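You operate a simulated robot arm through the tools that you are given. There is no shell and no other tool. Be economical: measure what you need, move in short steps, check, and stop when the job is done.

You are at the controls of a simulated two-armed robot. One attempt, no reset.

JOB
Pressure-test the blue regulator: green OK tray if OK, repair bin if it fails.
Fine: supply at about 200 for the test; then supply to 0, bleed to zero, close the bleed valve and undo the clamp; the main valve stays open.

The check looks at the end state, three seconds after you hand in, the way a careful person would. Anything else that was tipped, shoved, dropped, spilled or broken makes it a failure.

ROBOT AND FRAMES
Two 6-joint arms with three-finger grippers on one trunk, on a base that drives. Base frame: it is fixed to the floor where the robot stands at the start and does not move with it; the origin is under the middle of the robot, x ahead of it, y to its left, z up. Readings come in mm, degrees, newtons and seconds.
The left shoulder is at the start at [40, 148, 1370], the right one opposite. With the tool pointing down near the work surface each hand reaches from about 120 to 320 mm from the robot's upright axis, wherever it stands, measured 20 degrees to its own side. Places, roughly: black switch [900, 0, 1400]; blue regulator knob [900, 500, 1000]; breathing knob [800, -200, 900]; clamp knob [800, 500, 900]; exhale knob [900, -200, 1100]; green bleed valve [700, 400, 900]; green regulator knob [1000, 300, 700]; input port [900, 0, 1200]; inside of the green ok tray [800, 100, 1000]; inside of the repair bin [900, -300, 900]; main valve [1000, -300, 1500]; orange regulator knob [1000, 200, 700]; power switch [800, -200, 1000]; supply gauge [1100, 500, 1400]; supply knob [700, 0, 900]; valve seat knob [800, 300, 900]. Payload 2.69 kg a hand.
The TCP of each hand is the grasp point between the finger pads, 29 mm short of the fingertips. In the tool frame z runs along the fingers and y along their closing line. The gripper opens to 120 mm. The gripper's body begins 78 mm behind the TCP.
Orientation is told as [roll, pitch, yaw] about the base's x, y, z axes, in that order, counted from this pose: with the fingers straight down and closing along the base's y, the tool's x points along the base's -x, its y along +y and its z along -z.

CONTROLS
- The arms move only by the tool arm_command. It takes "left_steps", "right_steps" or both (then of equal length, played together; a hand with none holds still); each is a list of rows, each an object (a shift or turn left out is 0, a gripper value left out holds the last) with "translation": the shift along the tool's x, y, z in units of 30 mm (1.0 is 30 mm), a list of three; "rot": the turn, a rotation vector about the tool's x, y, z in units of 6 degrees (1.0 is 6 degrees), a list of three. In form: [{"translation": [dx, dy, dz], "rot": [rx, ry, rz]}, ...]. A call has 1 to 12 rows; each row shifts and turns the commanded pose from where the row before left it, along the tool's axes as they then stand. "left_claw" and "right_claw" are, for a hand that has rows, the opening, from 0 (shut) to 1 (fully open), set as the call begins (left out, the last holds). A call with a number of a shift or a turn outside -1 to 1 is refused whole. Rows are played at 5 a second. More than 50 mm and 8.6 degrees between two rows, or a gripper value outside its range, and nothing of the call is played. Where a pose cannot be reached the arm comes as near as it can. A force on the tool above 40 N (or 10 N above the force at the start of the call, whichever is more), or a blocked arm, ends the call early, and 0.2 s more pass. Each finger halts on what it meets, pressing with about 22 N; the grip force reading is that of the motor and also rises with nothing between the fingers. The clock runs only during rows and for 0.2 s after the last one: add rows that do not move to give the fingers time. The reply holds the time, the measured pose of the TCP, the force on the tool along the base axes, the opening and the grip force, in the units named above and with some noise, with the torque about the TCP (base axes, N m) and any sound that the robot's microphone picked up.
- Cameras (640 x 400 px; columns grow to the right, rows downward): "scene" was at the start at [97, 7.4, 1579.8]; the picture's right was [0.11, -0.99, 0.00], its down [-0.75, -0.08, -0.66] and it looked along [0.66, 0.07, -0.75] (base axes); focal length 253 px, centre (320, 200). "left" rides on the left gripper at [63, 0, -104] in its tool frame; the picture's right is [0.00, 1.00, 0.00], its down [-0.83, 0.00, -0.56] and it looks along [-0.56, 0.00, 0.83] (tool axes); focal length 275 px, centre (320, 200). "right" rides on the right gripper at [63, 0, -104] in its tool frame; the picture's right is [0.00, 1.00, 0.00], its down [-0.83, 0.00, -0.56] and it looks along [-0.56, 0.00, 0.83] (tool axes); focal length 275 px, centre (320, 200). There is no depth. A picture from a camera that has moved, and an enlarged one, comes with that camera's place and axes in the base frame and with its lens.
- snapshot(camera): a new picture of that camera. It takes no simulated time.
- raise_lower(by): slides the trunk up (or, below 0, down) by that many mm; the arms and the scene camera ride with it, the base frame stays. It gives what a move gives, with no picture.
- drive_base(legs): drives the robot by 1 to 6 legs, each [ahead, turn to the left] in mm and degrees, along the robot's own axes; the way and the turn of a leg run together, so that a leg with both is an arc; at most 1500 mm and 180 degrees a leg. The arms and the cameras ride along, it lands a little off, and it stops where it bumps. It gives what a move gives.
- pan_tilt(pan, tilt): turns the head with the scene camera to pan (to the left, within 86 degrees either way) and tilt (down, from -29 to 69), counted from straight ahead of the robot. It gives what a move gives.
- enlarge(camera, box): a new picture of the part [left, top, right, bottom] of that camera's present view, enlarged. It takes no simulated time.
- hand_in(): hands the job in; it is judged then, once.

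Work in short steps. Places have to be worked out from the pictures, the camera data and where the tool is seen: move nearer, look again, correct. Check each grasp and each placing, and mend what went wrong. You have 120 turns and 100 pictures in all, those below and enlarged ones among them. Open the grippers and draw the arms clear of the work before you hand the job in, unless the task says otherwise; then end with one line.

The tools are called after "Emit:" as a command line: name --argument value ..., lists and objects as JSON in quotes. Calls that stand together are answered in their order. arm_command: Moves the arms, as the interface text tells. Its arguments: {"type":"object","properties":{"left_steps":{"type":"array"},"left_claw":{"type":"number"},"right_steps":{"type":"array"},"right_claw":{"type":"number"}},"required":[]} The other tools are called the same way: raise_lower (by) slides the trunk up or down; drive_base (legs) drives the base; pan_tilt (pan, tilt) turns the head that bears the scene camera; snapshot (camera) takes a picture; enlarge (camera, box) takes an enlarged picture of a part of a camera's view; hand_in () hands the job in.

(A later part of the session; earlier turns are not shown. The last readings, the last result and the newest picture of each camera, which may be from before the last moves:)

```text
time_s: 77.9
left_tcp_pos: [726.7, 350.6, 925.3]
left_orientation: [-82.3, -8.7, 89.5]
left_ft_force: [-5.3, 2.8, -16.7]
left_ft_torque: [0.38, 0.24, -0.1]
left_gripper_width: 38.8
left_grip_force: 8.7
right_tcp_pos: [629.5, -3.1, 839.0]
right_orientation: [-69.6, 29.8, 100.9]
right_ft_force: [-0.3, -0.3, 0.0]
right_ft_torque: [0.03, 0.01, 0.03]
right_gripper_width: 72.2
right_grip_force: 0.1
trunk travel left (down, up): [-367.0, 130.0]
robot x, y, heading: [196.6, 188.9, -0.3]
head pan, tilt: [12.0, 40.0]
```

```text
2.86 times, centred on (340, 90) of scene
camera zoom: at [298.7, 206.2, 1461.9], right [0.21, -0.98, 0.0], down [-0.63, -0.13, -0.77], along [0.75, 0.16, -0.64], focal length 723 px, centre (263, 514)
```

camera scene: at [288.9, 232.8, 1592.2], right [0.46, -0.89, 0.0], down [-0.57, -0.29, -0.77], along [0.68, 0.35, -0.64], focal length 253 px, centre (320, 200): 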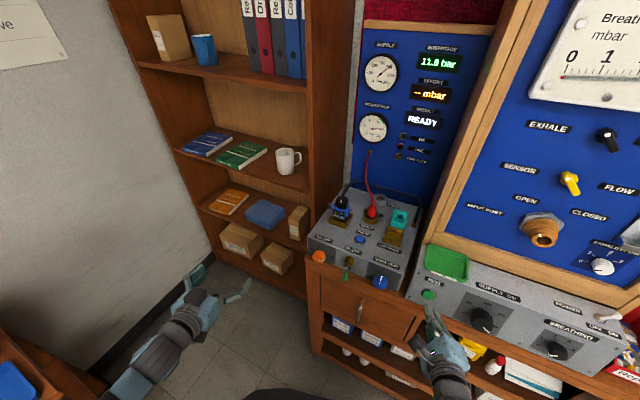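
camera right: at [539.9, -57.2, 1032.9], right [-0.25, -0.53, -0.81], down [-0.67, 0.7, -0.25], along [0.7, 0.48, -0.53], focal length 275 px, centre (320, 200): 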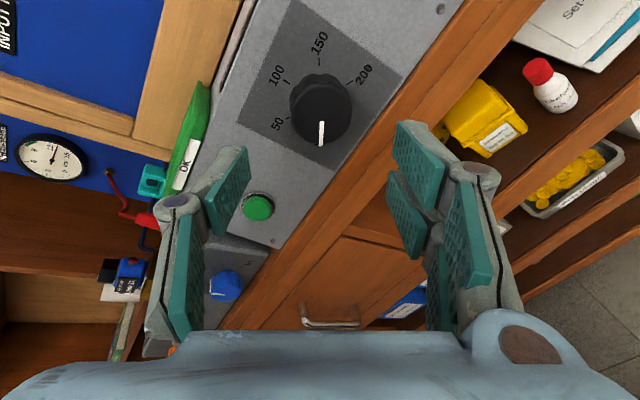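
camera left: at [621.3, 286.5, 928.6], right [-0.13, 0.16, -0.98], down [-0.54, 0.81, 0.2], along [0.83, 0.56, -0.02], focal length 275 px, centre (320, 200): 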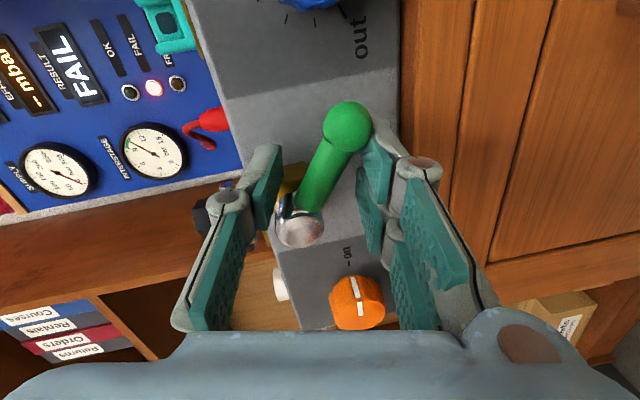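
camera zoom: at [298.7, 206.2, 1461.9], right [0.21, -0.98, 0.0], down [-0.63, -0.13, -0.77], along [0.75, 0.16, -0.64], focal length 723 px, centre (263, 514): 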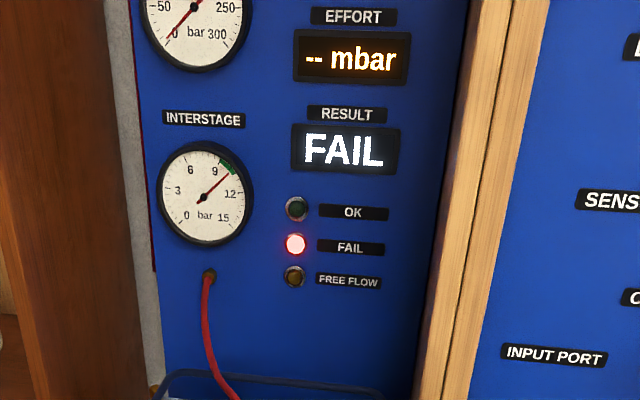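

Interstage is falling (about 10). I wait and tilt the head up a bit to see both gauges.

Emit:
pan_tilt --pan 12 --tilt 32

Emit:
arm_command --left_steps '[{}, {}, {}, {}, {}, {}, {}, {}, {}, {}]'

Emit:
enlarge --camera "scene" --box '[240, 20, 440, 160]'

```text
time_s: 78.6
left_tcp_pos: [727.6, 350.9, 926.6]
left_orientation: [-82.6, -8.7, 89.6]
left_ft_force: [-6.2, 6.8, -18.0]
left_ft_torque: [0.46, 0.31, -0.15]
left_gripper_width: 39.6
left_grip_force: 9.8
right_tcp_pos: [630.1, -0.8, 839.3]
right_orientation: [-69.5, 29.9, 101.0]
right_ft_force: [0.0, 0.3, -0.4]
right_ft_torque: [-0.02, 0.01, -0.01]
right_gripper_width: 71.9
right_grip_force: 0.0
trunk travel left (down, up): [-367.0, 130.0]
robot x, y, heading: [193.8, 188.0, 0.1]
head pan, tilt: [12.0, 32.0]
```

```text
time_s: 80.8
left_tcp_pos: [728.7, 351.3, 928.1]
left_orientation: [-82.8, -8.4, 89.5]
left_ft_force: [-8.9, 10.9, -20.1]
left_ft_torque: [0.67, 0.4, -0.15]
left_gripper_width: 42.5
left_grip_force: 12.5
right_tcp_pos: [630.0, -0.8, 840.6]
right_orientation: [-69.5, 30.0, 101.0]
right_ft_force: [0.3, 0.0, -1.2]
right_ft_torque: [0.0, -0.01, -0.01]
right_gripper_width: 72.1
right_grip_force: 0.1
trunk travel left (down, up): [-367.0, 130.0]
robot x, y, heading: [194.8, 189.3, -0.0]
head pan, tilt: [12.0, 32.0]
```

```text
2.86 times, centred on (340, 90) of scene
camera zoom: at [302.8, 211.4, 1474.3], right [0.21, -0.98, 0.0], down [-0.52, -0.11, -0.85], along [0.83, 0.18, -0.53], focal length 723 px, centre (263, 514)
```

zoom: 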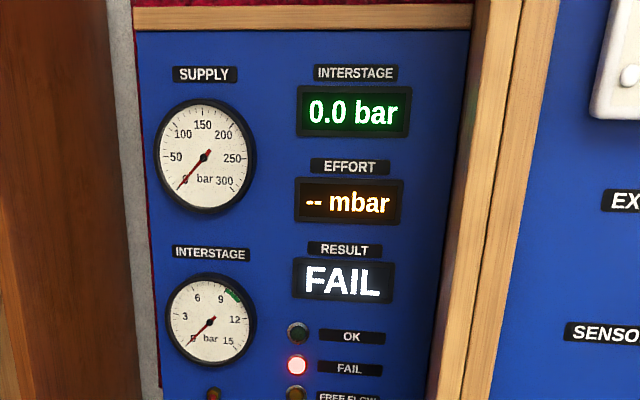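

Both gauges read 0. I swing the lever back to straight down, in two parts.

Emit:
arm_command --left_steps '[{"translation": [0.01, 0.13, 0], "rot": [0, 0, 1]}, {"translation": [0.01, 0.13, 0], "rot": [0, 0, 1]}, {"translation": [0.01, 0.13, 0], "rot": [0, 0, 1]}, {"translation": [0.01, 0.13, 0], "rot": [0, 0, 1]}, {"translation": [0.01, 0.13, 0], "rot": [0, 0, 1]}, {"translation": [0.01, 0.13, 0], "rot": [0, 0, 1]}, {"translation": [0.01, 0.13, 0], "rot": [0, 0, 1]}, {"translation": [0.01, 0.13, 0], "rot": [0, 0, 1]}, {"translation": [0.01, 0.13, 0], "rot": [0, 0, 1]}, {"translation": [0.01, 0.13, 0], "rot": [0, 0, 1]}]'

Emit:
arm_command --left_steps '[{"translation": [0.01, 0.133, 0], "rot": [0, 0, 1]}, {"translation": [0.01, 0.133, 0], "rot": [0, 0, 1]}, {"translation": [0.01, 0.133, 0], "rot": [0, 0, 1]}, {"translation": [0.01, 0.133, 0], "rot": [0, 0, 1]}, {"translation": [0, 0.1, 0]}, {"translation": [0, 0.1, 0]}]'

Emit:
snapshot --camera "left"

```text
time_s: 83.0
left_tcp_pos: [721.2, 350.7, 897.4]
left_orientation: [-72.3, -65.0, 74.3]
left_ft_force: [1.3, -0.1, -0.4]
left_ft_torque: [-0.01, 0.02, -0.02]
left_gripper_width: 26.6
left_grip_force: 0.3
right_tcp_pos: [627.7, -3.4, 840.3]
right_orientation: [-69.7, 29.8, 100.9]
right_ft_force: [-0.2, 0.2, 0.4]
right_ft_torque: [-0.02, 0.01, 0.01]
right_gripper_width: 72.3
right_grip_force: 0.2
trunk travel left (down, up): [-367.0, 130.0]
robot x, y, heading: [193.7, 189.5, -0.0]
head pan, tilt: [12.0, 32.0]
```

```text
time_s: 84.4
left_tcp_pos: [721.2, 372.5, 895.6]
left_orientation: [-0.1, -82.7, 0.4]
left_ft_force: [0.3, -0.8, -0.2]
left_ft_torque: [0.01, 0.0, 0.0]
left_gripper_width: 27.0
left_grip_force: 1.0
right_tcp_pos: [628.3, -3.4, 839.9]
right_orientation: [-69.7, 29.8, 100.9]
right_ft_force: [-0.3, 0.1, -0.1]
right_ft_torque: [0.02, -0.04, 0.0]
right_gripper_width: 71.9
right_grip_force: 0.1
trunk travel left (down, up): [-367.0, 130.0]
robot x, y, heading: [196.7, 190.2, -0.1]
head pan, tilt: [12.0, 32.0]
```

```text
36 pictures are left
camera left: at [608.6, 372.6, 844.2], right [0.0, 1.0, 0.0], down [-0.45, -0.01, 0.9], along [0.9, 0.0, 0.45], focal length 275 px, centre (320, 200)
```

left: 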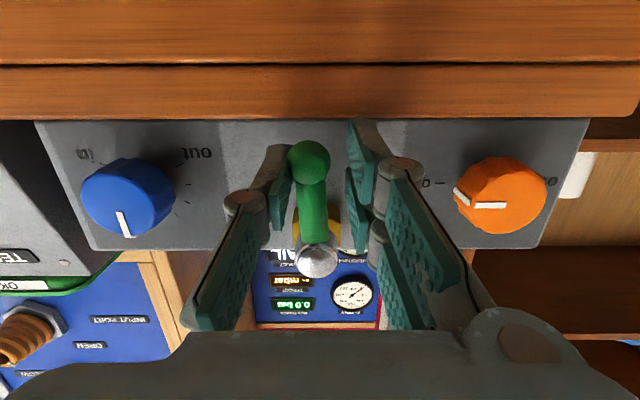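

The lever is within ~3° of straight down; I push a little further to seat it at the stop.

Emit:
arm_command --left_steps '[{"translation": [0, 0.12, 0]}, {"translation": [0, 0.1, 0]}, {"translation": [0, 0.08, 0]}, {"translation": [0, 0.06, 0]}, {}]'

Emit:
snapshot --camera "left"

```text
time_s: 85.6
left_tcp_pos: [721.6, 380.9, 894.0]
left_orientation: [0.6, -82.7, -0.4]
left_ft_force: [3.5, -15.7, -2.1]
left_ft_torque: [0.04, 0.1, -0.09]
left_gripper_width: 36.8
left_grip_force: 7.9
right_tcp_pos: [629.9, -5.4, 838.6]
right_orientation: [-69.6, 29.6, 100.9]
right_ft_force: [-1.1, 0.5, 0.3]
right_ft_torque: [0.01, -0.03, -0.03]
right_gripper_width: 71.8
right_grip_force: 0.0
trunk travel left (down, up): [-367.0, 130.0]
robot x, y, heading: [193.6, 189.4, 0.2]
head pan, tilt: [12.0, 32.0]
```

```text
35 pictures are left
camera left: at [608.4, 381.2, 844.3], right [0.0, 1.0, 0.01], down [-0.45, -0.01, 0.9], along [0.9, 0.0, 0.45], focal length 275 px, centre (320, 200)
```

left: 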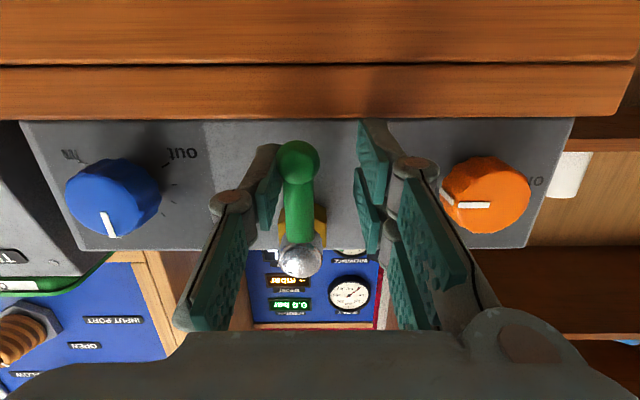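

Bleed lever is closed at its stop. I back the hand off, move to the clamp knob (≈ y 467, z 911) and look.

Emit:
arm_command --left_steps '[{}, {"translation": [0, -0.2, -0.5]}, {"translation": [0, 0, -1]}, {"translation": [0, 0, -1]}, {"translation": [-0.15, 0.8, 0]}, {"translation": [-0.15, 0.8, 0]}, {"translation": [-0.15, 0.8, 0]}, {"translation": [0, 0.7, 0]}, {}]' --left_claw 0.6

Emit:
snapshot --camera "left"

```text
time_s: 87.6
left_tcp_pos: [647.8, 469.9, 915.2]
left_orientation: [-0.4, -82.7, 0.8]
left_ft_force: [0.2, 0.4, -0.5]
left_ft_torque: [0.01, -0.02, -0.04]
left_gripper_width: 71.9
left_grip_force: 0.1
right_tcp_pos: [628.9, -3.3, 840.0]
right_orientation: [-69.6, 29.8, 100.9]
right_ft_force: [-0.5, 0.5, -0.3]
right_ft_torque: [0.02, -0.01, 0.02]
right_gripper_width: 72.0
right_grip_force: 0.1
trunk travel left (down, up): [-367.0, 130.0]
robot x, y, heading: [193.3, 186.7, 0.0]
head pan, tilt: [12.0, 32.0]
```

```text
34 pictures are left
camera left: at [534.4, 470.5, 865.9], right [0.0, 1.0, 0.0], down [-0.45, -0.01, 0.9], along [0.9, 0.0, 0.45], focal length 275 px, centre (320, 200)
```

left: 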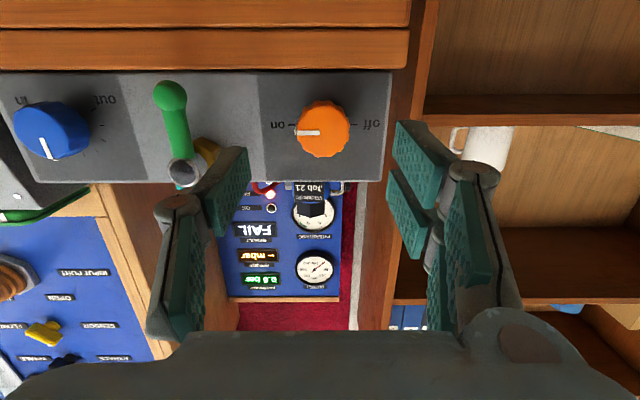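

Clamp knob centre ≈ (735, 473, 910), about 39 mm wide, off is 180° from on. I level the hand and advance around it horizontally.

Emit:
arm_command --left_steps '[{"translation": [0.1, 0.1, 0], "rot": [0, -0.5, 0]}, {"translation": [0, 0, 0.6], "rot": [0, -0.5, 0]}, {"translation": [0, 0, 0.7]}, {"translation": [0, 0, 0.7]}, {"translation": [0, 0, 0.5]}, {}]' --left_claw 0.55

Emit:
snapshot --camera "left"

```text
time_s: 89.0
left_tcp_pos: [713.1, 477.4, 915.9]
left_orientation: [-4.2, -88.6, 4.4]
left_ft_force: [0.6, 0.5, -0.4]
left_ft_torque: [-0.04, 0.0, 0.01]
left_gripper_width: 66.1
left_grip_force: 0.0
left hand out of reach, approached as far as the arm can: row 2
right_tcp_pos: [629.3, -2.4, 839.9]
right_orientation: [-69.5, 29.8, 101.0]
right_ft_force: [0.5, -0.8, 0.1]
right_ft_torque: [0.01, 0.01, 0.02]
right_gripper_width: 72.0
right_grip_force: 0.0
trunk travel left (down, up): [-367.0, 130.0]
robot x, y, heading: [196.9, 185.8, -0.1]
head pan, tilt: [12.0, 32.0]
```

```text
33 pictures are left
camera left: at [605.1, 477.3, 855.1], right [-0.01, 1.0, 0.0], down [-0.54, -0.01, 0.84], along [0.84, 0.0, 0.54], focal length 275 px, centre (320, 200)
```

left: 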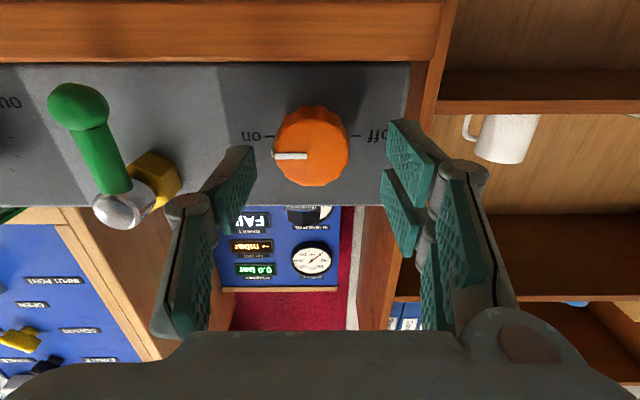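

Shift 4 mm right, 5 mm down, 10 mm forward, then close on the knob.

Emit:
arm_command --left_steps '[{"translation": [0.17, -0.13, 0]}, {"translation": [0, 0, 0.3]}, {}]'

Emit:
arm_command --left_steps '[{}, {}, {}]' --left_claw 0.2

Emit:
snapshot --camera "left"

```text
time_s: 89.8
left_tcp_pos: [715.3, 471.8, 911.7]
left_orientation: [-2.4, -88.5, 3.0]
left_ft_force: [0.5, -0.1, 0.2]
left_ft_torque: [0.01, 0.0, 0.04]
left_gripper_width: 65.9
left_grip_force: 0.0
left hand out of reach, approached as far as the arm can: row 1, 2
right_tcp_pos: [629.3, -3.5, 840.1]
right_orientation: [-69.6, 29.8, 100.9]
right_ft_force: [0.4, -0.5, 0.5]
right_ft_torque: [-0.02, 0.0, 0.0]
right_gripper_width: 72.2
right_grip_force: 0.0
trunk travel left (down, up): [-367.0, 130.0]
robot x, y, heading: [196.7, 191.0, 0.0]
head pan, tilt: [12.0, 32.0]
```

```text
time_s: 90.6
left_tcp_pos: [714.9, 473.0, 911.3]
left_orientation: [-1.5, -88.6, 2.2]
left_ft_force: [0.1, 2.3, 0.8]
left_ft_torque: [-0.11, 0.07, 0.03]
left_gripper_width: 40.5
left_grip_force: 45.1
right_tcp_pos: [628.3, -2.4, 838.9]
right_orientation: [-69.6, 29.8, 100.9]
right_ft_force: [-1.0, 0.3, -0.7]
right_ft_torque: [0.02, -0.01, 0.01]
right_gripper_width: 72.0
right_grip_force: 0.1
trunk travel left (down, up): [-367.0, 130.0]
robot x, y, heading: [192.5, 187.2, -0.1]
head pan, tilt: [12.0, 32.0]
```

```text
32 pictures are left
camera left: at [607.9, 472.0, 851.8], right [-0.01, 1.0, 0.0], down [-0.54, -0.01, 0.84], along [0.84, 0.01, 0.54], focal length 275 px, centre (320, 200)
```

left: 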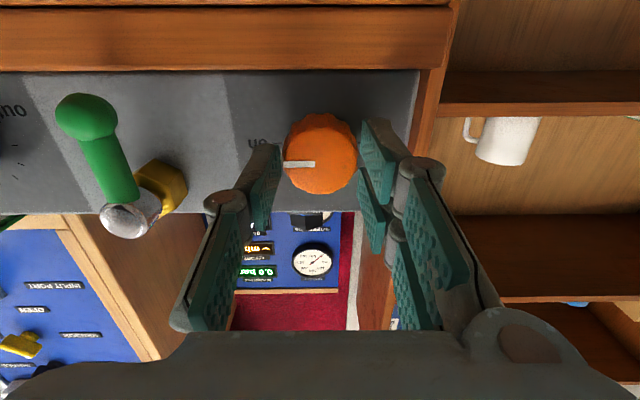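

Gripped at 40 mm. I turn counter-clockwise 48° first.

Emit:
arm_command --left_steps '[{"rot": [0, 0, -1]}, {"rot": [0, 0, -1]}, {"rot": [0, 0, -1]}, {"rot": [0, 0, -1]}, {"rot": [0, 0, -1]}, {"rot": [0, 0, -1]}, {"rot": [0, 0, -1]}, {"rot": [0, 0, -1]}]'

Emit:
snapshot --camera "left"

```text
time_s: 92.4
left_tcp_pos: [715.1, 473.7, 912.9]
left_orientation: [-88.0, -41.8, 89.0]
left_ft_force: [2.9, 1.1, 2.8]
left_ft_torque: [0.02, 0.49, -0.97]
left_gripper_width: 41.0
left_grip_force: 45.1
right_tcp_pos: [627.9, -3.0, 840.4]
right_orientation: [-69.5, 29.8, 100.8]
right_ft_force: [-0.1, -0.2, -0.4]
right_ft_torque: [0.03, 0.02, 0.02]
right_gripper_width: 71.9
right_grip_force: 0.1
trunk travel left (down, up): [-367.0, 130.0]
robot x, y, heading: [191.6, 191.8, -0.1]
head pan, tilt: [12.0, 32.0]
```

```text
31 pictures are left
camera left: at [608.6, 425.6, 873.3], right [-0.02, 0.67, -0.74], down [-0.54, 0.61, 0.57], along [0.84, 0.42, 0.35], focal length 275 px, centre (320, 200)
```

left: 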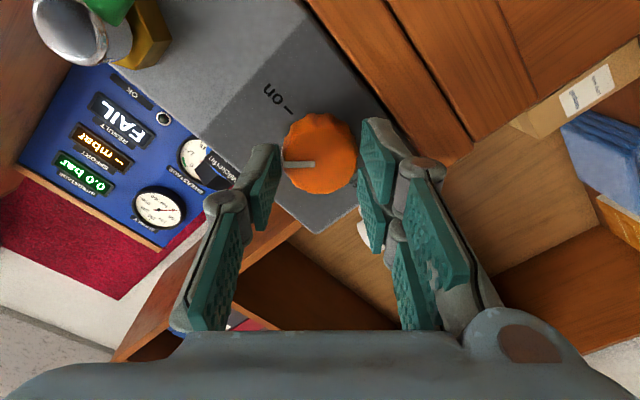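

Knob follows. I continue as far as the wrist permits.

Emit:
arm_command --left_steps '[{"rot": [0, 0, -1]}, {"rot": [0, 0, -1]}, {"rot": [0, 0, -1]}, {"rot": [0, 0, -1]}, {"rot": [0, 0, -1]}, {"rot": [0, 0, -1]}, {"rot": [0, 0, -1]}, {"rot": [0, 0, -1]}, {"rot": [0, 0, -1]}, {"rot": [0, 0, -1]}, {"rot": [0, 0, -1]}]'

Emit:
arm_command --left_steps '[{"rot": [0, 0, -1]}, {"rot": [0, 0, -1]}, {"rot": [0, 0, -1]}, {"rot": [0, 0, -1]}, {"rot": [0, 0, -1]}, {"rot": [0, 0, -1]}, {"rot": [0, 0, -1]}, {"rot": [0, 0, -1]}, {"rot": [0, 0, -1]}, {"rot": [0, 0, -1]}, {"rot": [0, 0, -1]}]'

Emit:
snapshot --camera "left"

```text
time_s: 94.8
left_tcp_pos: [715.8, 473.5, 914.0]
left_orientation: [-88.5, 22.2, 90.8]
left_ft_force: [0.9, 1.5, 3.2]
left_ft_torque: [-0.04, 0.55, 1.03]
left_gripper_width: 40.6
left_grip_force: 44.7
right_tcp_pos: [629.0, -3.1, 840.0]
right_orientation: [-69.7, 29.8, 100.9]
right_ft_force: [0.1, -0.1, -0.6]
right_ft_torque: [-0.03, 0.02, 0.0]
right_gripper_width: 71.8
right_grip_force: 0.1
trunk travel left (down, up): [-367.0, 130.0]
robot x, y, heading: [192.4, 189.3, 0.2]
head pan, tilt: [12.0, 32.0]
```

```text
time_s: 97.2
left_tcp_pos: [715.0, 475.2, 912.3]
left_orientation: [7.5, 88.7, -172.2]
left_ft_force: [11.5, 4.8, 13.4]
left_ft_torque: [-0.03, -1.03, 0.1]
left_gripper_width: 40.9
left_grip_force: 45.2
right_tcp_pos: [628.7, -2.9, 839.5]
right_orientation: [-69.5, 29.8, 100.9]
right_ft_force: [0.1, -0.1, 0.4]
right_ft_torque: [-0.01, 0.02, -0.03]
right_gripper_width: 72.1
right_grip_force: 0.0
trunk travel left (down, up): [-367.0, 130.0]
robot x, y, heading: [192.4, 190.8, -0.3]
head pan, tilt: [12.0, 32.0]
```

```text
30 pictures are left
camera left: at [610.6, 473.1, 977.7], right [0.01, -1.0, 0.0], down [-0.57, 0.0, -0.82], along [0.82, 0.01, -0.57], focal length 275 px, centre (320, 200)
```

left: 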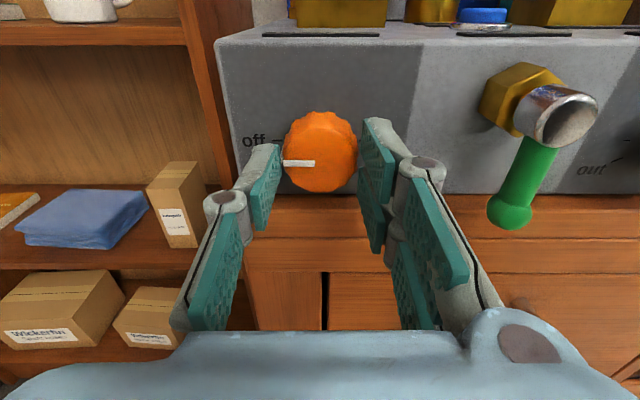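

The clamp is now at "off". I release, back away, and look.

Emit:
arm_command --left_steps '[{}, {}, {"translation": [0, 0, -0.7]}, {"translation": [0, 0, -0.8]}, {"translation": [0, 0, -0.8]}, {}]' --left_claw 0.5

Emit:
raise_lower --by 130

Emit:
snapshot --camera "left"

Emit:
snapshot --camera "scene"

```text
time_s: 98.6
left_tcp_pos: [646.5, 473.6, 912.7]
left_orientation: [2.5, 88.6, -177.2]
left_ft_force: [0.0, -0.2, 0.4]
left_ft_torque: [0.04, 0.01, 0.0]
left_gripper_width: 60.1
left_grip_force: 0.0
right_tcp_pos: [628.7, -3.1, 840.4]
right_orientation: [-69.6, 29.8, 100.9]
right_ft_force: [0.2, -0.1, 0.1]
right_ft_torque: [-0.03, 0.0, -0.01]
right_gripper_width: 72.1
right_grip_force: 0.1
trunk travel left (down, up): [-367.0, 130.0]
robot x, y, heading: [196.2, 192.6, -0.4]
head pan, tilt: [12.0, 32.0]
```

```text
time_s: 100.2
left_tcp_pos: [645.4, 473.8, 1042.6]
left_orientation: [3.6, 88.7, -176.1]
left_ft_force: [0.0, -0.2, -0.3]
left_ft_torque: [0.0, -0.01, 0.0]
left_gripper_width: 60.1
left_grip_force: 0.0
right_tcp_pos: [628.5, -3.1, 970.2]
right_orientation: [-69.6, 29.8, 100.9]
right_ft_force: [0.2, -0.3, -0.6]
right_ft_torque: [-0.04, -0.04, -0.04]
right_gripper_width: 72.1
right_grip_force: 0.0
trunk travel left (down, up): [-497.0, 0.0]
robot x, y, heading: [197.5, 188.6, 0.0]
head pan, tilt: [12.0, 32.0]
```

```text
29 pictures are left
camera left: at [541.5, 473.0, 1107.9], right [0.0, -1.0, 0.0], down [-0.57, 0.0, -0.82], along [0.82, 0.01, -0.57], focal length 275 px, centre (320, 200)
```

left: 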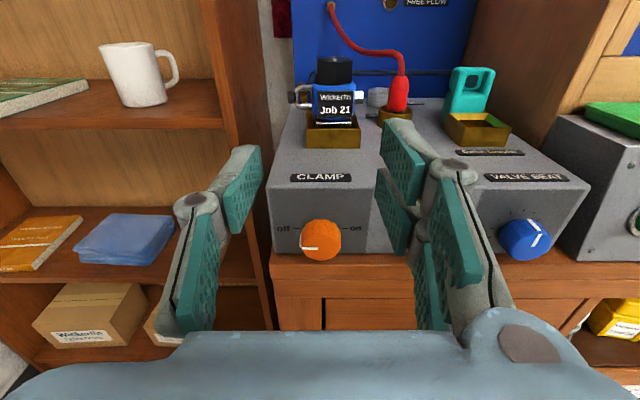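

```text
28 pictures are left
camera scene: at [301.6, 207.4, 1604.7], right [0.21, -0.98, 0.0], down [-0.52, -0.11, -0.85], along [0.83, 0.18, -0.53], focal length 253 px, centre (320, 200)
```

scene: 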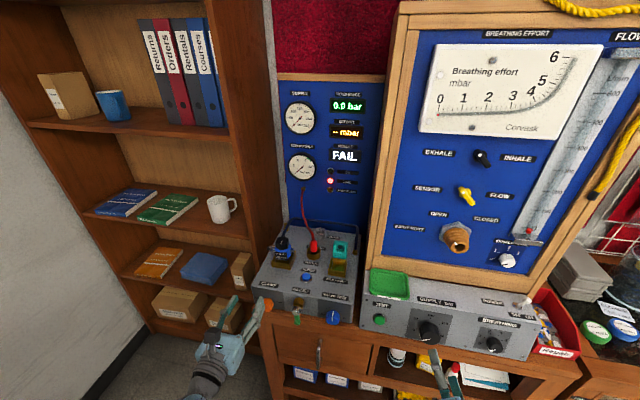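

Displays at 0, FAIL. The regulator's black knob is at about (892, 460, 1044), body below it in the seat. I raise the left hand and pitch it ~36° down.

Emit:
arm_command --left_steps '[{"translation": [0.7, 0, 0], "rot": [0, -1, 0]}, {"translation": [0.7, 0, 0], "rot": [0, -1, 0]}, {"translation": [0.7, 0, 0], "rot": [0, -1, 0]}, {"translation": [0.7, 0, 0], "rot": [0, -1, 0]}, {"translation": [0.7, 0, 0], "rot": [0, -1, 0]}, {"translation": [0.7, 0.4, 0], "rot": [0, -1, 0]}]' --left_claw 0.7

Emit:
snapshot --camera "left"

```text
time_s: 101.6
left_tcp_pos: [573.3, 530.7, 1103.1]
left_orientation: [1.3, 69.2, -173.7]
left_ft_force: [-0.3, -0.5, 0.7]
left_ft_torque: [-0.02, -0.04, 0.0]
left_gripper_width: 83.9
left_grip_force: 0.0
left hand out of reach, approached as far as the arm can: row 1, 2, 3, 4, 5, 6
right_tcp_pos: [628.3, -1.9, 971.1]
right_orientation: [-69.7, 29.9, 100.8]
right_ft_force: [0.1, 0.2, 0.4]
right_ft_torque: [0.02, -0.01, -0.01]
right_gripper_width: 72.1
right_grip_force: 0.1
trunk travel left (down, up): [-497.0, 0.0]
robot x, y, heading: [195.3, 192.9, -0.2]
head pan, tilt: [12.0, 32.0]
```

```text
27 pictures are left
camera left: at [498.4, 524.5, 1199.9], right [0.09, -1.0, 0.0], down [-0.81, -0.07, -0.58], along [0.58, 0.05, -0.81], focal length 275 px, centre (320, 200)
```

left: 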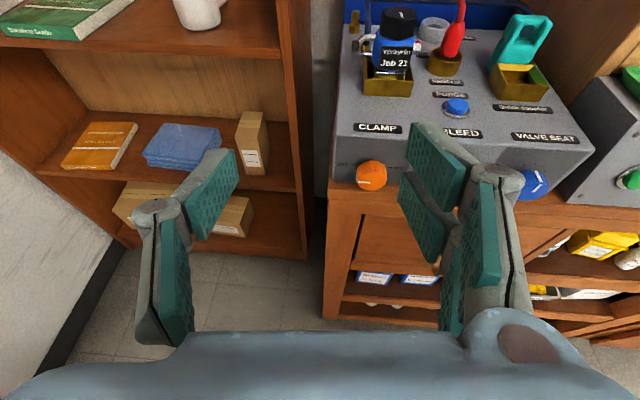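

The hand was at its inner limit; I move it forward and right, then pitch further.

Emit:
arm_command --left_steps '[{"translation": [0.4, 0.5, 0.9]}, {"translation": [0.4, 0.5, 0.9]}, {"translation": [0.4, 0.5, 0.9]}, {"translation": [0.4, 0.5, 0.9]}, {"translation": [0.3, 0, 0], "rot": [0, -1, 0]}, {"translation": [0.3, 0, 0], "rot": [0, -1, 0]}, {"translation": [0.3, 0, 0], "rot": [0, -1, 0]}]'

Emit:
snapshot --camera "left"

```text
time_s: 103.2
left_tcp_pos: [600.3, 530.7, 1092.8]
left_orientation: [0.7, 51.5, -174.8]
left_ft_force: [0.0, 0.4, -0.2]
left_ft_torque: [0.01, 0.05, 0.03]
left_gripper_width: 84.1
left_grip_force: 0.0
left hand out of reach, approached as far as the arm can: row 1, 2, 3, 4, 5, 6, 7
right_tcp_pos: [631.0, -5.1, 967.9]
right_orientation: [-69.5, 29.6, 101.0]
right_ft_force: [0.0, 0.1, 0.0]
right_ft_torque: [0.01, -0.05, 0.01]
right_gripper_width: 71.8
right_grip_force: 0.2
trunk travel left (down, up): [-497.0, 0.0]
robot x, y, heading: [195.7, 187.2, -0.2]
head pan, tilt: [12.0, 32.0]
```

```text
26 pictures are left
camera left: at [556.6, 528.2, 1206.6], right [0.08, -1.0, 0.0], down [-0.95, -0.08, -0.31], along [0.3, 0.02, -0.95], focal length 275 px, centre (320, 200)
```

left: 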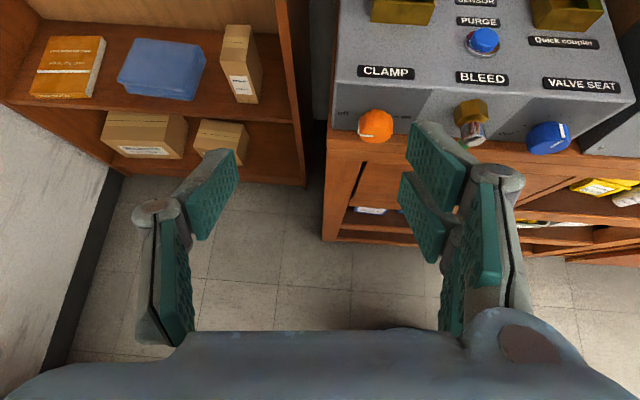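

The flipped wrist pose restricts the arm; I roll the hand back 180° to the original configuration.

Emit:
arm_command --left_steps '[{"rot": [0, 0, 1]}, {"rot": [0, 0, 1]}, {"rot": [0, 0, 1]}, {"rot": [0, 0, 1]}, {"rot": [0, 0, 1]}, {"rot": [0, 0, 1]}, {"rot": [0, 0, 1]}, {"rot": [0, 0, 1]}, {"rot": [0, 0, 1]}, {"rot": [0, 0, 1]}]'

Emit:
arm_command --left_steps '[{"rot": [0, 0, 1]}, {"rot": [0, 0, 1]}, {"rot": [0, 0, 1]}, {"rot": [0, 0, 1]}, {"rot": [0, 0, 1]}, {"rot": [0, 0, 1]}, {"rot": [0, 0, 1]}, {"rot": [0, 0, 1]}, {"rot": [0, 0, 1]}, {"rot": [0, 0, 1]}]'

Emit:
arm_command --left_steps '[{"rot": [0, 0, 1]}, {"rot": [0, 0, 1]}, {"rot": [0, 0, 1]}, {"rot": [0, 0, 1]}, {"rot": [0, 0, 1]}, {"rot": [0, 0, 1]}, {"rot": [0, 0, 1]}, {"rot": [0, 0, 1]}, {"rot": [0, 0, 1]}, {"rot": [0, 0, 1]}]'

Emit:
snapshot --camera "left"

```text
time_s: 105.4
left_tcp_pos: [597.1, 533.0, 1090.4]
left_orientation: [-47.1, 23.4, 114.7]
left_ft_force: [-0.5, -0.8, 0.3]
left_ft_torque: [-0.02, 0.0, -0.02]
left_gripper_width: 83.9
left_grip_force: 0.1
right_tcp_pos: [628.3, -4.1, 969.2]
right_orientation: [-69.5, 29.9, 100.9]
right_ft_force: [-0.3, -0.7, -0.9]
right_ft_torque: [-0.02, 0.0, -0.01]
right_gripper_width: 72.1
right_grip_force: 0.0
trunk travel left (down, up): [-497.0, 0.0]
robot x, y, heading: [195.2, 191.0, -0.1]
head pan, tilt: [12.0, 32.0]
```

```text
time_s: 107.6
left_tcp_pos: [595.5, 533.2, 1090.6]
left_orientation: [-47.5, -22.7, 75.1]
left_ft_force: [-0.4, -0.1, -0.5]
left_ft_torque: [-0.02, 0.0, 0.0]
left_gripper_width: 84.0
left_grip_force: 0.0
right_tcp_pos: [628.0, -2.9, 968.7]
right_orientation: [-69.6, 29.8, 101.0]
right_ft_force: [1.2, 0.1, -0.4]
right_ft_torque: [0.04, 0.01, 0.06]
right_gripper_width: 72.0
right_grip_force: 0.1
trunk travel left (down, up): [-497.0, 0.0]
robot x, y, heading: [198.6, 190.4, -0.3]
head pan, tilt: [12.0, 32.0]
```

```text
time_s: 109.8
left_tcp_pos: [596.7, 532.0, 1090.0]
left_orientation: [-0.5, -51.4, 5.2]
left_ft_force: [-0.1, -0.2, 0.2]
left_ft_torque: [0.0, 0.01, 0.0]
left_gripper_width: 83.8
left_grip_force: 0.1
right_tcp_pos: [628.5, -1.9, 970.7]
right_orientation: [-69.5, 29.8, 101.0]
right_ft_force: [-0.2, 0.1, 0.2]
right_ft_torque: [0.0, 0.01, 0.0]
right_gripper_width: 71.9
right_grip_force: 0.1
trunk travel left (down, up): [-497.0, 0.0]
robot x, y, heading: [193.7, 188.3, 0.2]
head pan, tilt: [12.0, 32.0]
```

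```text
25 pictures are left
camera left: at [474.3, 523.7, 1105.9], right [-0.08, 1.0, 0.0], down [0.08, 0.01, 1.0], along [0.99, 0.08, -0.08], focal length 275 px, centre (320, 200)
```

left: 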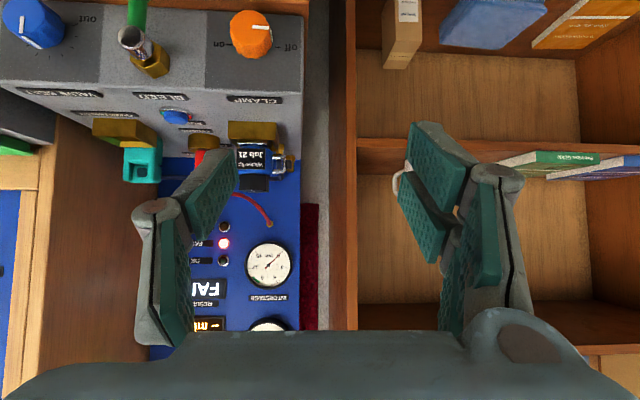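

Restored. Now I move the hand forward and right toward (690, 463, 1110).

Emit:
arm_command --left_steps '[{"translation": [-0.47, -0.5, 0.37]}, {"translation": [-0.47, -0.5, 0.37]}, {"translation": [-0.47, -0.5, 0.37]}, {"translation": [-0.47, -0.5, 0.37]}, {"translation": [-0.47, -0.5, 0.37]}, {}]'

```text
time_s: 111.2
left_tcp_pos: [641.4, 528.0, 1069.3]
left_orientation: [-0.9, -51.4, 5.4]
left_ft_force: [0.5, 0.5, -1.0]
left_ft_torque: [0.0, -0.02, -0.01]
left_gripper_width: 83.9
left_grip_force: 0.0
left hand out of reach, approached as far as the arm can: row 1, 2, 3, 4, 5
right_tcp_pos: [629.3, -2.0, 970.8]
right_orientation: [-69.6, 29.7, 100.9]
right_ft_force: [0.1, -0.8, -0.3]
right_ft_torque: [0.04, 0.03, -0.01]
right_gripper_width: 72.3
right_grip_force: 0.0
trunk travel left (down, up): [-497.0, 0.0]
robot x, y, heading: [193.3, 193.4, -0.0]
head pan, tilt: [12.0, 32.0]
```

It's the arm's inner limit (too close to the shoulder); I extend forward further.

Emit:
arm_command --left_steps '[{"translation": [-0.62, 0, 0.78]}, {"translation": [-0.62, 0, 0.78]}, {"translation": [-0.62, 0, 0.78]}, {"translation": [-0.62, 0, 0.78]}, {}]'

Emit:
snapshot --camera "left"

```text
time_s: 112.4
left_tcp_pos: [736.6, 576.4, 1082.4]
left_orientation: [-0.5, -51.1, 5.3]
left_ft_force: [-0.2, 0.6, 0.5]
left_ft_torque: [0.0, -0.01, 0.0]
left_gripper_width: 84.0
left_grip_force: 0.1
left hand out of reach, approached as far as the arm can: row 1, 2, 3, 4
right_tcp_pos: [628.5, -3.2, 970.1]
right_orientation: [-69.6, 29.7, 100.9]
right_ft_force: [-0.5, -0.1, 0.4]
right_ft_torque: [0.05, 0.03, 0.0]
right_gripper_width: 72.3
right_grip_force: 0.0
trunk travel left (down, up): [-497.0, 0.0]
robot x, y, heading: [192.2, 190.4, 0.3]
head pan, tilt: [12.0, 32.0]
```

```text
24 pictures are left
camera left: at [614.6, 565.8, 1099.7], right [-0.08, 1.0, 0.0], down [0.09, 0.01, 1.0], along [0.99, 0.08, -0.09], focal length 275 px, centre (320, 200)
```

left: 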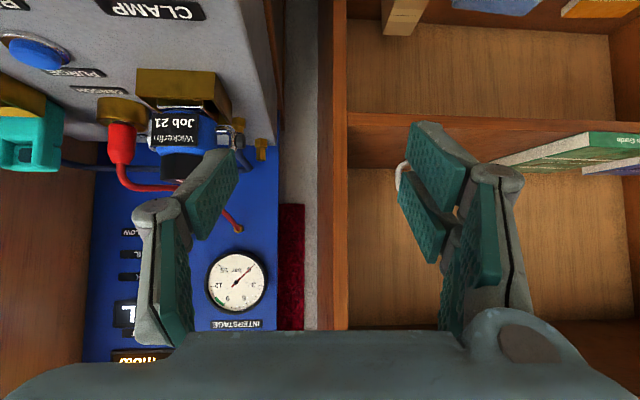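

Steeper pitch limits the arm here; the flatter pose used for the clamp worked well. I flatten the pitch to about 18° and shift right.

Emit:
arm_command --left_steps '[{"rot": [0, -1, 0]}, {"rot": [0, -1, 0]}, {"translation": [0, -0.5, 0], "rot": [0.3, -1, 0]}, {"translation": [0, -1, 0], "rot": [0.3, -0.4, 0]}, {"translation": [0, -1, 0], "rot": [0.3, 0, 0]}, {"translation": [0, -1, 0]}, {}]'

```text
time_s: 114.0
left_tcp_pos: [702.5, 510.4, 1143.1]
left_orientation: [-7.2, -71.5, 6.6]
left_ft_force: [-0.5, 0.4, -0.1]
left_ft_torque: [0.01, 0.0, 0.01]
left_gripper_width: 84.2
left_grip_force: 0.0
left hand out of reach, approached as far as the arm can: row 1, 2, 3, 4, 5, 6
right_tcp_pos: [628.7, -3.2, 969.6]
right_orientation: [-69.6, 29.8, 100.9]
right_ft_force: [-0.6, 0.1, -0.1]
right_ft_torque: [0.03, -0.01, -0.03]
right_gripper_width: 72.2
right_grip_force: 0.0
trunk travel left (down, up): [-497.0, 0.0]
robot x, y, heading: [194.6, 188.6, 0.3]
head pan, tilt: [12.0, 32.0]
```

The hand is too high (1143); I lower it to about z 1060 while shifting right.

Emit:
arm_command --left_steps '[{"translation": [0.7, -0.4, 0.2]}, {"translation": [0.7, -0.4, 0.2]}, {"translation": [0.7, -0.4, 0.2]}, {"translation": [0.7, -0.4, 0.2]}, {}]'

Emit:
snapshot --camera "left"

```text
time_s: 115.2
left_tcp_pos: [685.9, 502.5, 1139.9]
left_orientation: [-7.0, -71.5, 6.6]
left_ft_force: [-0.8, -0.7, 0.0]
left_ft_torque: [0.01, -0.01, 0.01]
left_gripper_width: 84.1
left_grip_force: 0.0
left hand out of reach, approached as far as the arm can: row 1, 2, 3, 4
right_tcp_pos: [628.4, -1.8, 970.6]
right_orientation: [-69.6, 29.7, 100.8]
right_ft_force: [-0.5, -0.1, -0.2]
right_ft_torque: [0.0, 0.0, -0.03]
right_gripper_width: 72.2
right_grip_force: 0.0
trunk travel left (down, up): [-497.0, 0.0]
robot x, y, heading: [199.3, 191.6, 0.0]
head pan, tilt: [12.0, 32.0]
```

```text
23 pictures are left
camera left: at [565.0, 502.0, 1112.4], right [0.0, 1.0, -0.03], down [-0.27, 0.03, 0.96], along [0.96, 0.01, 0.26], focal length 275 px, centre (320, 200)
```

left: 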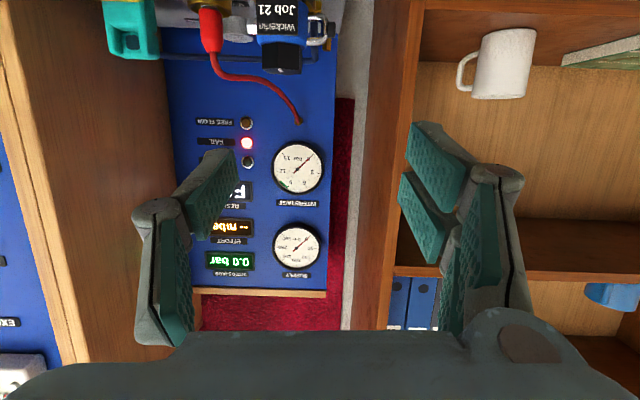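

The commanded pose has run ahead of the reachable one; I walk it back (rearward and left) until reports show it reachable again.

Emit:
arm_command --left_steps '[{"translation": [0.45, 0.95, -0.66]}, {"translation": [0.45, 0.95, -0.66]}, {"translation": [0.45, 0.95, -0.66]}, {"translation": [0.45, 0.95, -0.66]}, {"translation": [0.45, 0.95, -0.66]}]'

```text
time_s: 116.4
left_tcp_pos: [602.2, 591.7, 1108.0]
left_orientation: [-6.7, -71.5, 6.2]
left_ft_force: [-0.3, -0.3, -1.4]
left_ft_torque: [-0.02, -0.02, -0.01]
left_gripper_width: 83.8
left_grip_force: 0.0
left hand out of reach, approached as far as the arm can: row 4, 5
right_tcp_pos: [629.1, -4.0, 970.9]
right_orientation: [-69.6, 29.8, 100.8]
right_ft_force: [0.9, 0.2, 0.3]
right_ft_torque: [0.01, -0.02, 0.0]
right_gripper_width: 72.0
right_grip_force: 0.1
trunk travel left (down, up): [-497.0, 0.0]
robot x, y, heading: [194.9, 191.1, -0.2]
head pan, tilt: [12.0, 32.0]
```

Steps near the inner limit get clipped; lower heights are comfortable. I go down first, then forward and right.

Emit:
arm_command --left_steps '[{"translation": [0.72, 0, 0.24]}, {"translation": [0.72, 0, 0.24]}, {"translation": [0.6, 0, 0.2]}, {"translation": [-0.24, -0.86, 0.715]}, {"translation": [-0.24, -0.86, 0.715]}, {"translation": [-0.24, -0.86, 0.715]}, {"translation": [-0.24, -0.86, 0.715]}, {"translation": [-0.24, -0.86, 0.715]}]'

Emit:
snapshot --camera "left"

```text
time_s: 118.2
left_tcp_pos: [692.5, 505.5, 1139.7]
left_orientation: [-6.8, -71.5, 6.3]
left_ft_force: [-0.1, 0.1, 1.2]
left_ft_torque: [-0.05, -0.01, -0.01]
left_gripper_width: 84.2
left_grip_force: 0.0
left hand out of reach, approached as far as the arm can: row 1, 2, 3, 4, 5, 6, 7, 8
right_tcp_pos: [629.0, -3.7, 968.5]
right_orientation: [-69.5, 29.7, 100.9]
right_ft_force: [0.7, 0.0, -0.1]
right_ft_torque: [0.02, -0.01, 0.01]
right_gripper_width: 72.2
right_grip_force: 0.1
trunk travel left (down, up): [-497.0, 0.0]
robot x, y, heading: [195.0, 187.9, 0.0]
head pan, tilt: [12.0, 32.0]
```

```text
22 pictures are left
camera left: at [571.6, 503.2, 1112.1], right [0.0, 1.0, -0.03], down [-0.27, 0.03, 0.96], along [0.96, 0.01, 0.27], focal length 275 px, centre (320, 200)
```

left: 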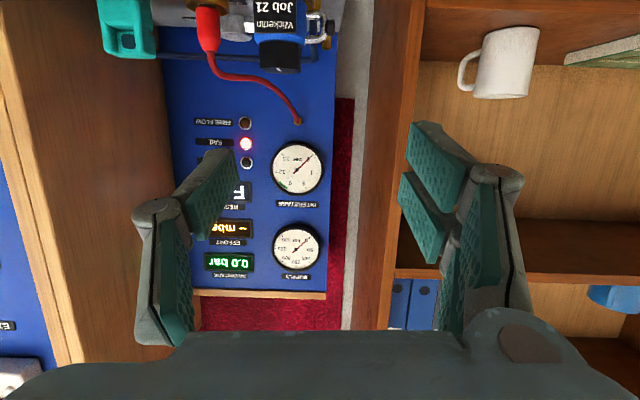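

The arm seems to be in a different joint branch. I back the base off 150 mm and return the hand to the tool-down start pose to reset it.

Emit:
drive_base --legs '[[-150, 0]]'

Emit:
arm_command --left_steps '[{"rot": [0, 1, 0]}, {"rot": [0, 1, 0]}, {"rot": [0, 1, 0]}, {"rot": [0, 1, 0]}, {"rot": [0, 1, 0]}, {"rot": [0, 1, 0]}, {"rot": [0, 1, 0]}, {"rot": [0, 1, 0]}, {"rot": [0, 1, 0]}, {"rot": [0, 1, 0]}, {"rot": [0, 1, 0]}, {"rot": [0, 1, 0]}]'

Emit:
arm_command --left_steps '[{"translation": [0, 0, 1]}, {"translation": [0, 0, 1]}, {"translation": [0, 0, 1]}, {"translation": [0, 0, 1]}]'

Emit:
snapshot --camera "scene"

```text
time_s: 119.6
left_tcp_pos: [542.1, 505.1, 1137.1]
left_orientation: [-7.1, -71.2, 6.4]
left_ft_force: [-1.3, 0.0, -1.0]
left_ft_torque: [-0.01, -0.03, 0.01]
left_gripper_width: 83.9
left_grip_force: 0.0
right_tcp_pos: [480.1, -3.3, 967.8]
right_orientation: [-69.5, 29.8, 101.1]
right_ft_force: [0.4, 0.1, 0.4]
right_ft_torque: [-0.01, -0.01, 0.02]
right_gripper_width: 72.0
right_grip_force: 0.1
trunk travel left (down, up): [-497.0, 0.0]
robot x, y, heading: [42.1, 192.4, -0.2]
head pan, tilt: [12.0, 32.0]
```

```text
time_s: 122.2
left_tcp_pos: [488.0, 606.3, 1114.3]
left_orientation: [-2.4, 0.2, -0.2]
left_ft_force: [0.6, -0.1, -0.1]
left_ft_torque: [-0.02, -0.03, -0.03]
left_gripper_width: 83.9
left_grip_force: 0.0
left hand out of reach, approached as far as the arm can: row 4, 5, 6, 7, 8, 9, 10, 11, 12
right_tcp_pos: [476.9, -3.2, 970.1]
right_orientation: [-69.5, 29.8, 100.8]
right_ft_force: [-1.3, 0.2, 0.5]
right_ft_torque: [0.0, 0.0, 0.03]
right_gripper_width: 71.8
right_grip_force: 0.1
trunk travel left (down, up): [-497.0, 0.0]
robot x, y, heading: [41.8, 190.4, 0.0]
head pan, tilt: [12.0, 32.0]
```

```text
time_s: 123.2
left_tcp_pos: [464.4, 593.4, 1037.5]
left_orientation: [-2.3, 0.3, -0.2]
left_ft_force: [0.5, 0.1, -0.9]
left_ft_torque: [-0.01, -0.02, -0.03]
left_gripper_width: 84.0
left_grip_force: 0.1
left hand out of reach, approached as far as the arm can: row 1, 2, 3, 4
right_tcp_pos: [475.7, -3.4, 970.4]
right_orientation: [-69.8, 29.7, 100.8]
right_ft_force: [-0.2, 0.7, 0.0]
right_ft_torque: [0.0, 0.0, -0.03]
right_gripper_width: 72.1
right_grip_force: 0.1
trunk travel left (down, up): [-497.0, 0.0]
robot x, y, heading: [43.9, 189.5, -0.1]
head pan, tilt: [12.0, 32.0]
```

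```text
21 pictures are left
camera scene: at [148.8, 206.6, 1604.5], right [0.21, -0.98, 0.0], down [-0.52, -0.11, -0.85], along [0.83, 0.18, -0.53], focal length 253 px, centre (320, 200)
```

scene: 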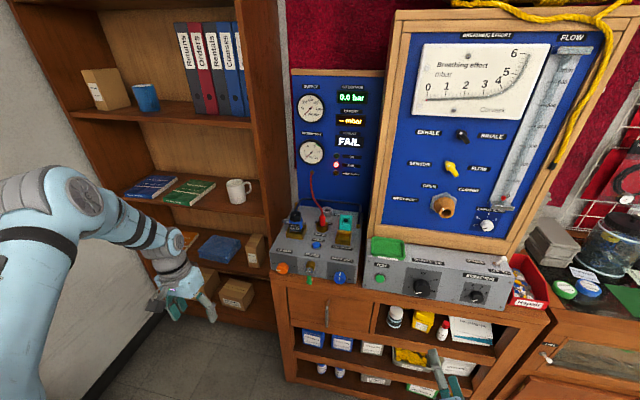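

The left elbow has flipped up, but the right arm is still in its good branch. I'll pick with the right arm at a 30° heading: first unroll it and raise it.

Emit:
arm_command --right_steps '[{"rot": [0, 0, 1]}, {"rot": [0, 0, 1]}, {"rot": [0, 0, 1]}, {"rot": [0, 0, 1]}, {"rot": [0, 0, 1]}, {"rot": [0, 0, 1]}, {"rot": [0, 0, 1]}, {"rot": [0, 0, 1]}, {"rot": [0, 0, 1]}, {"rot": [0, 0, 1]}]'

Emit:
arm_command --right_steps '[{"rot": [0, 0, 1]}, {"rot": [0, 0, 1]}, {"rot": [0, 0, 1]}, {"rot": [0, 0, 1]}, {"rot": [0, 0, 1]}, {"rot": [0, 0, 1]}, {"rot": [0, 0, 1]}, {"rot": [0, 0, 1]}, {"rot": [0, 0, 1]}, {"rot": [0, 0, 1.4]}]'

```text
time_s: 125.4
left_tcp_pos: [465.0, 595.1, 1036.8]
left_orientation: [-2.3, 0.3, -0.2]
left_ft_force: [0.4, 1.0, -0.6]
left_ft_torque: [-0.01, -0.01, -0.04]
left_gripper_width: 84.0
left_grip_force: 0.0
right_tcp_pos: [475.4, -3.7, 968.8]
right_orientation: [-70.2, -27.2, 81.0]
right_ft_force: [0.2, 0.0, 0.2]
right_ft_torque: [-0.01, 0.0, 0.02]
right_gripper_width: 72.0
right_grip_force: 0.0
trunk travel left (down, up): [-497.0, 0.0]
robot x, y, heading: [43.0, 187.1, -0.3]
head pan, tilt: [12.0, 32.0]
```

```text
refused: 1.4 is not a number from -1 to 1
```

Repeat within limits, then raise the hand and move it forward.

Emit:
arm_command --right_steps '[{"rot": [0, 0, 1]}, {"rot": [0, 0, 1]}, {"rot": [0, 0, 1]}, {"rot": [0, 0, 1]}, {"rot": [0, 0, 1]}, {"rot": [0, 0, 1]}, {"rot": [0, 0, 1]}, {"rot": [0, 0, 1]}, {"rot": [0, 0, 1]}, {"rot": [0, 0, 1]}, {"rot": [0, 0, 0.4]}]'

Emit:
arm_command --right_steps '[{"translation": [-0.5, 0, 0.7]}, {"translation": [-0.5, 0, 0.7]}, {"translation": [-1, 0, 0.4]}, {"translation": [-1, 0, 0.4]}, {"translation": [-0.6, 0, 0]}]'

Emit:
drive_base --legs '[[0, 30]]'

```text
time_s: 127.8
left_tcp_pos: [464.4, 595.8, 1036.5]
left_orientation: [-2.3, 0.3, -0.3]
left_ft_force: [0.4, 0.0, -0.4]
left_ft_torque: [0.01, 0.0, 0.0]
left_gripper_width: 84.0
left_grip_force: 0.0
right_tcp_pos: [476.6, -3.3, 969.5]
right_orientation: [3.3, -72.4, -3.2]
right_ft_force: [0.7, -0.5, 1.3]
right_ft_torque: [0.0, 0.02, 0.0]
right_gripper_width: 71.8
right_grip_force: 0.1
trunk travel left (down, up): [-497.0, 0.0]
robot x, y, heading: [41.1, 188.1, -0.1]
head pan, tilt: [12.0, 32.0]
```

```text
time_s: 129.0
left_tcp_pos: [465.5, 596.4, 1037.3]
left_orientation: [-2.3, 0.3, -0.2]
left_ft_force: [-0.9, 0.4, -0.2]
left_ft_torque: [0.0, -0.01, 0.03]
left_gripper_width: 83.8
left_grip_force: 0.1
right_tcp_pos: [571.7, -6.5, 1053.5]
right_orientation: [3.0, -72.4, -2.7]
right_ft_force: [0.3, -0.2, -0.2]
right_ft_torque: [-0.02, 0.01, 0.0]
right_gripper_width: 72.0
right_grip_force: 0.1
trunk travel left (down, up): [-497.0, 0.0]
robot x, y, heading: [42.8, 191.9, -0.2]
head pan, tilt: [12.0, 32.0]
```

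```text
time_s: 130.9
left_tcp_pos: [201.2, 751.8, 1037.0]
left_orientation: [-2.3, 0.2, 30.4]
left_ft_force: [0.5, 0.5, 0.0]
left_ft_torque: [-0.01, -0.02, 0.01]
left_gripper_width: 84.0
left_grip_force: 0.1
right_tcp_pos: [597.1, 289.7, 1054.0]
right_orientation: [3.2, -72.4, 27.6]
right_ft_force: [0.0, -0.5, 0.3]
right_ft_torque: [-0.01, -0.02, 0.03]
right_gripper_width: 71.8
right_grip_force: 0.1
trunk travel left (down, up): [-497.0, 0.0]
robot x, y, heading: [40.4, 188.6, 30.9]
head pan, tilt: [12.0, 32.0]
```

The hand is well aligned: regulator is 340 mm away along the heading. I drive 220 mm and look.

Emit:
drive_base --legs '[[220, 0]]'

Emit:
snapshot --camera "right"

Emit:
snapshot --camera "scene"

```text
time_s: 132.6
left_tcp_pos: [386.5, 863.3, 1037.7]
left_orientation: [-2.3, 0.1, 30.4]
left_ft_force: [-0.1, 1.2, 1.0]
left_ft_torque: [0.02, -0.03, -0.01]
left_gripper_width: 84.3
left_grip_force: 0.1
right_tcp_pos: [783.9, 402.5, 1054.4]
right_orientation: [3.2, -72.6, 27.9]
right_ft_force: [-0.8, -0.2, 0.2]
right_ft_torque: [0.03, -0.03, 0.0]
right_gripper_width: 72.2
right_grip_force: 0.1
trunk travel left (down, up): [-497.0, 0.0]
robot x, y, heading: [235.8, 299.7, 30.5]
head pan, tilt: [12.0, 32.0]
```

```text
20 pictures are left
camera right: at [682.6, 341.8, 1025.6], right [-0.51, 0.86, 0.01], down [-0.24, -0.16, 0.96], along [0.82, 0.49, 0.28], focal length 275 px, centre (320, 200)
```

right: 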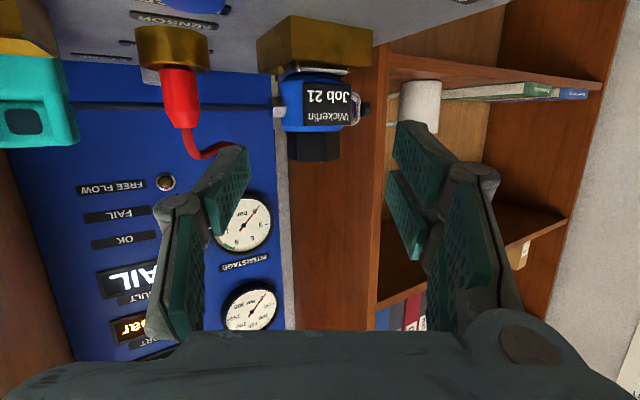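

```text
19 pictures are left
camera scene: at [309.2, 369.0, 1604.9], right [0.68, -0.73, 0.0], down [-0.39, -0.36, -0.85], along [0.63, 0.58, -0.53], focal length 253 px, centre (320, 200)
```

scene: 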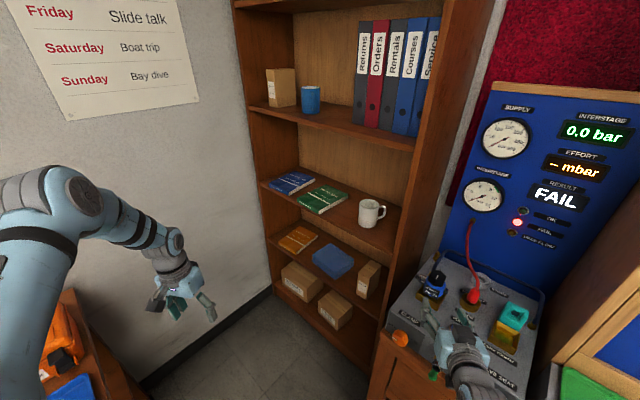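

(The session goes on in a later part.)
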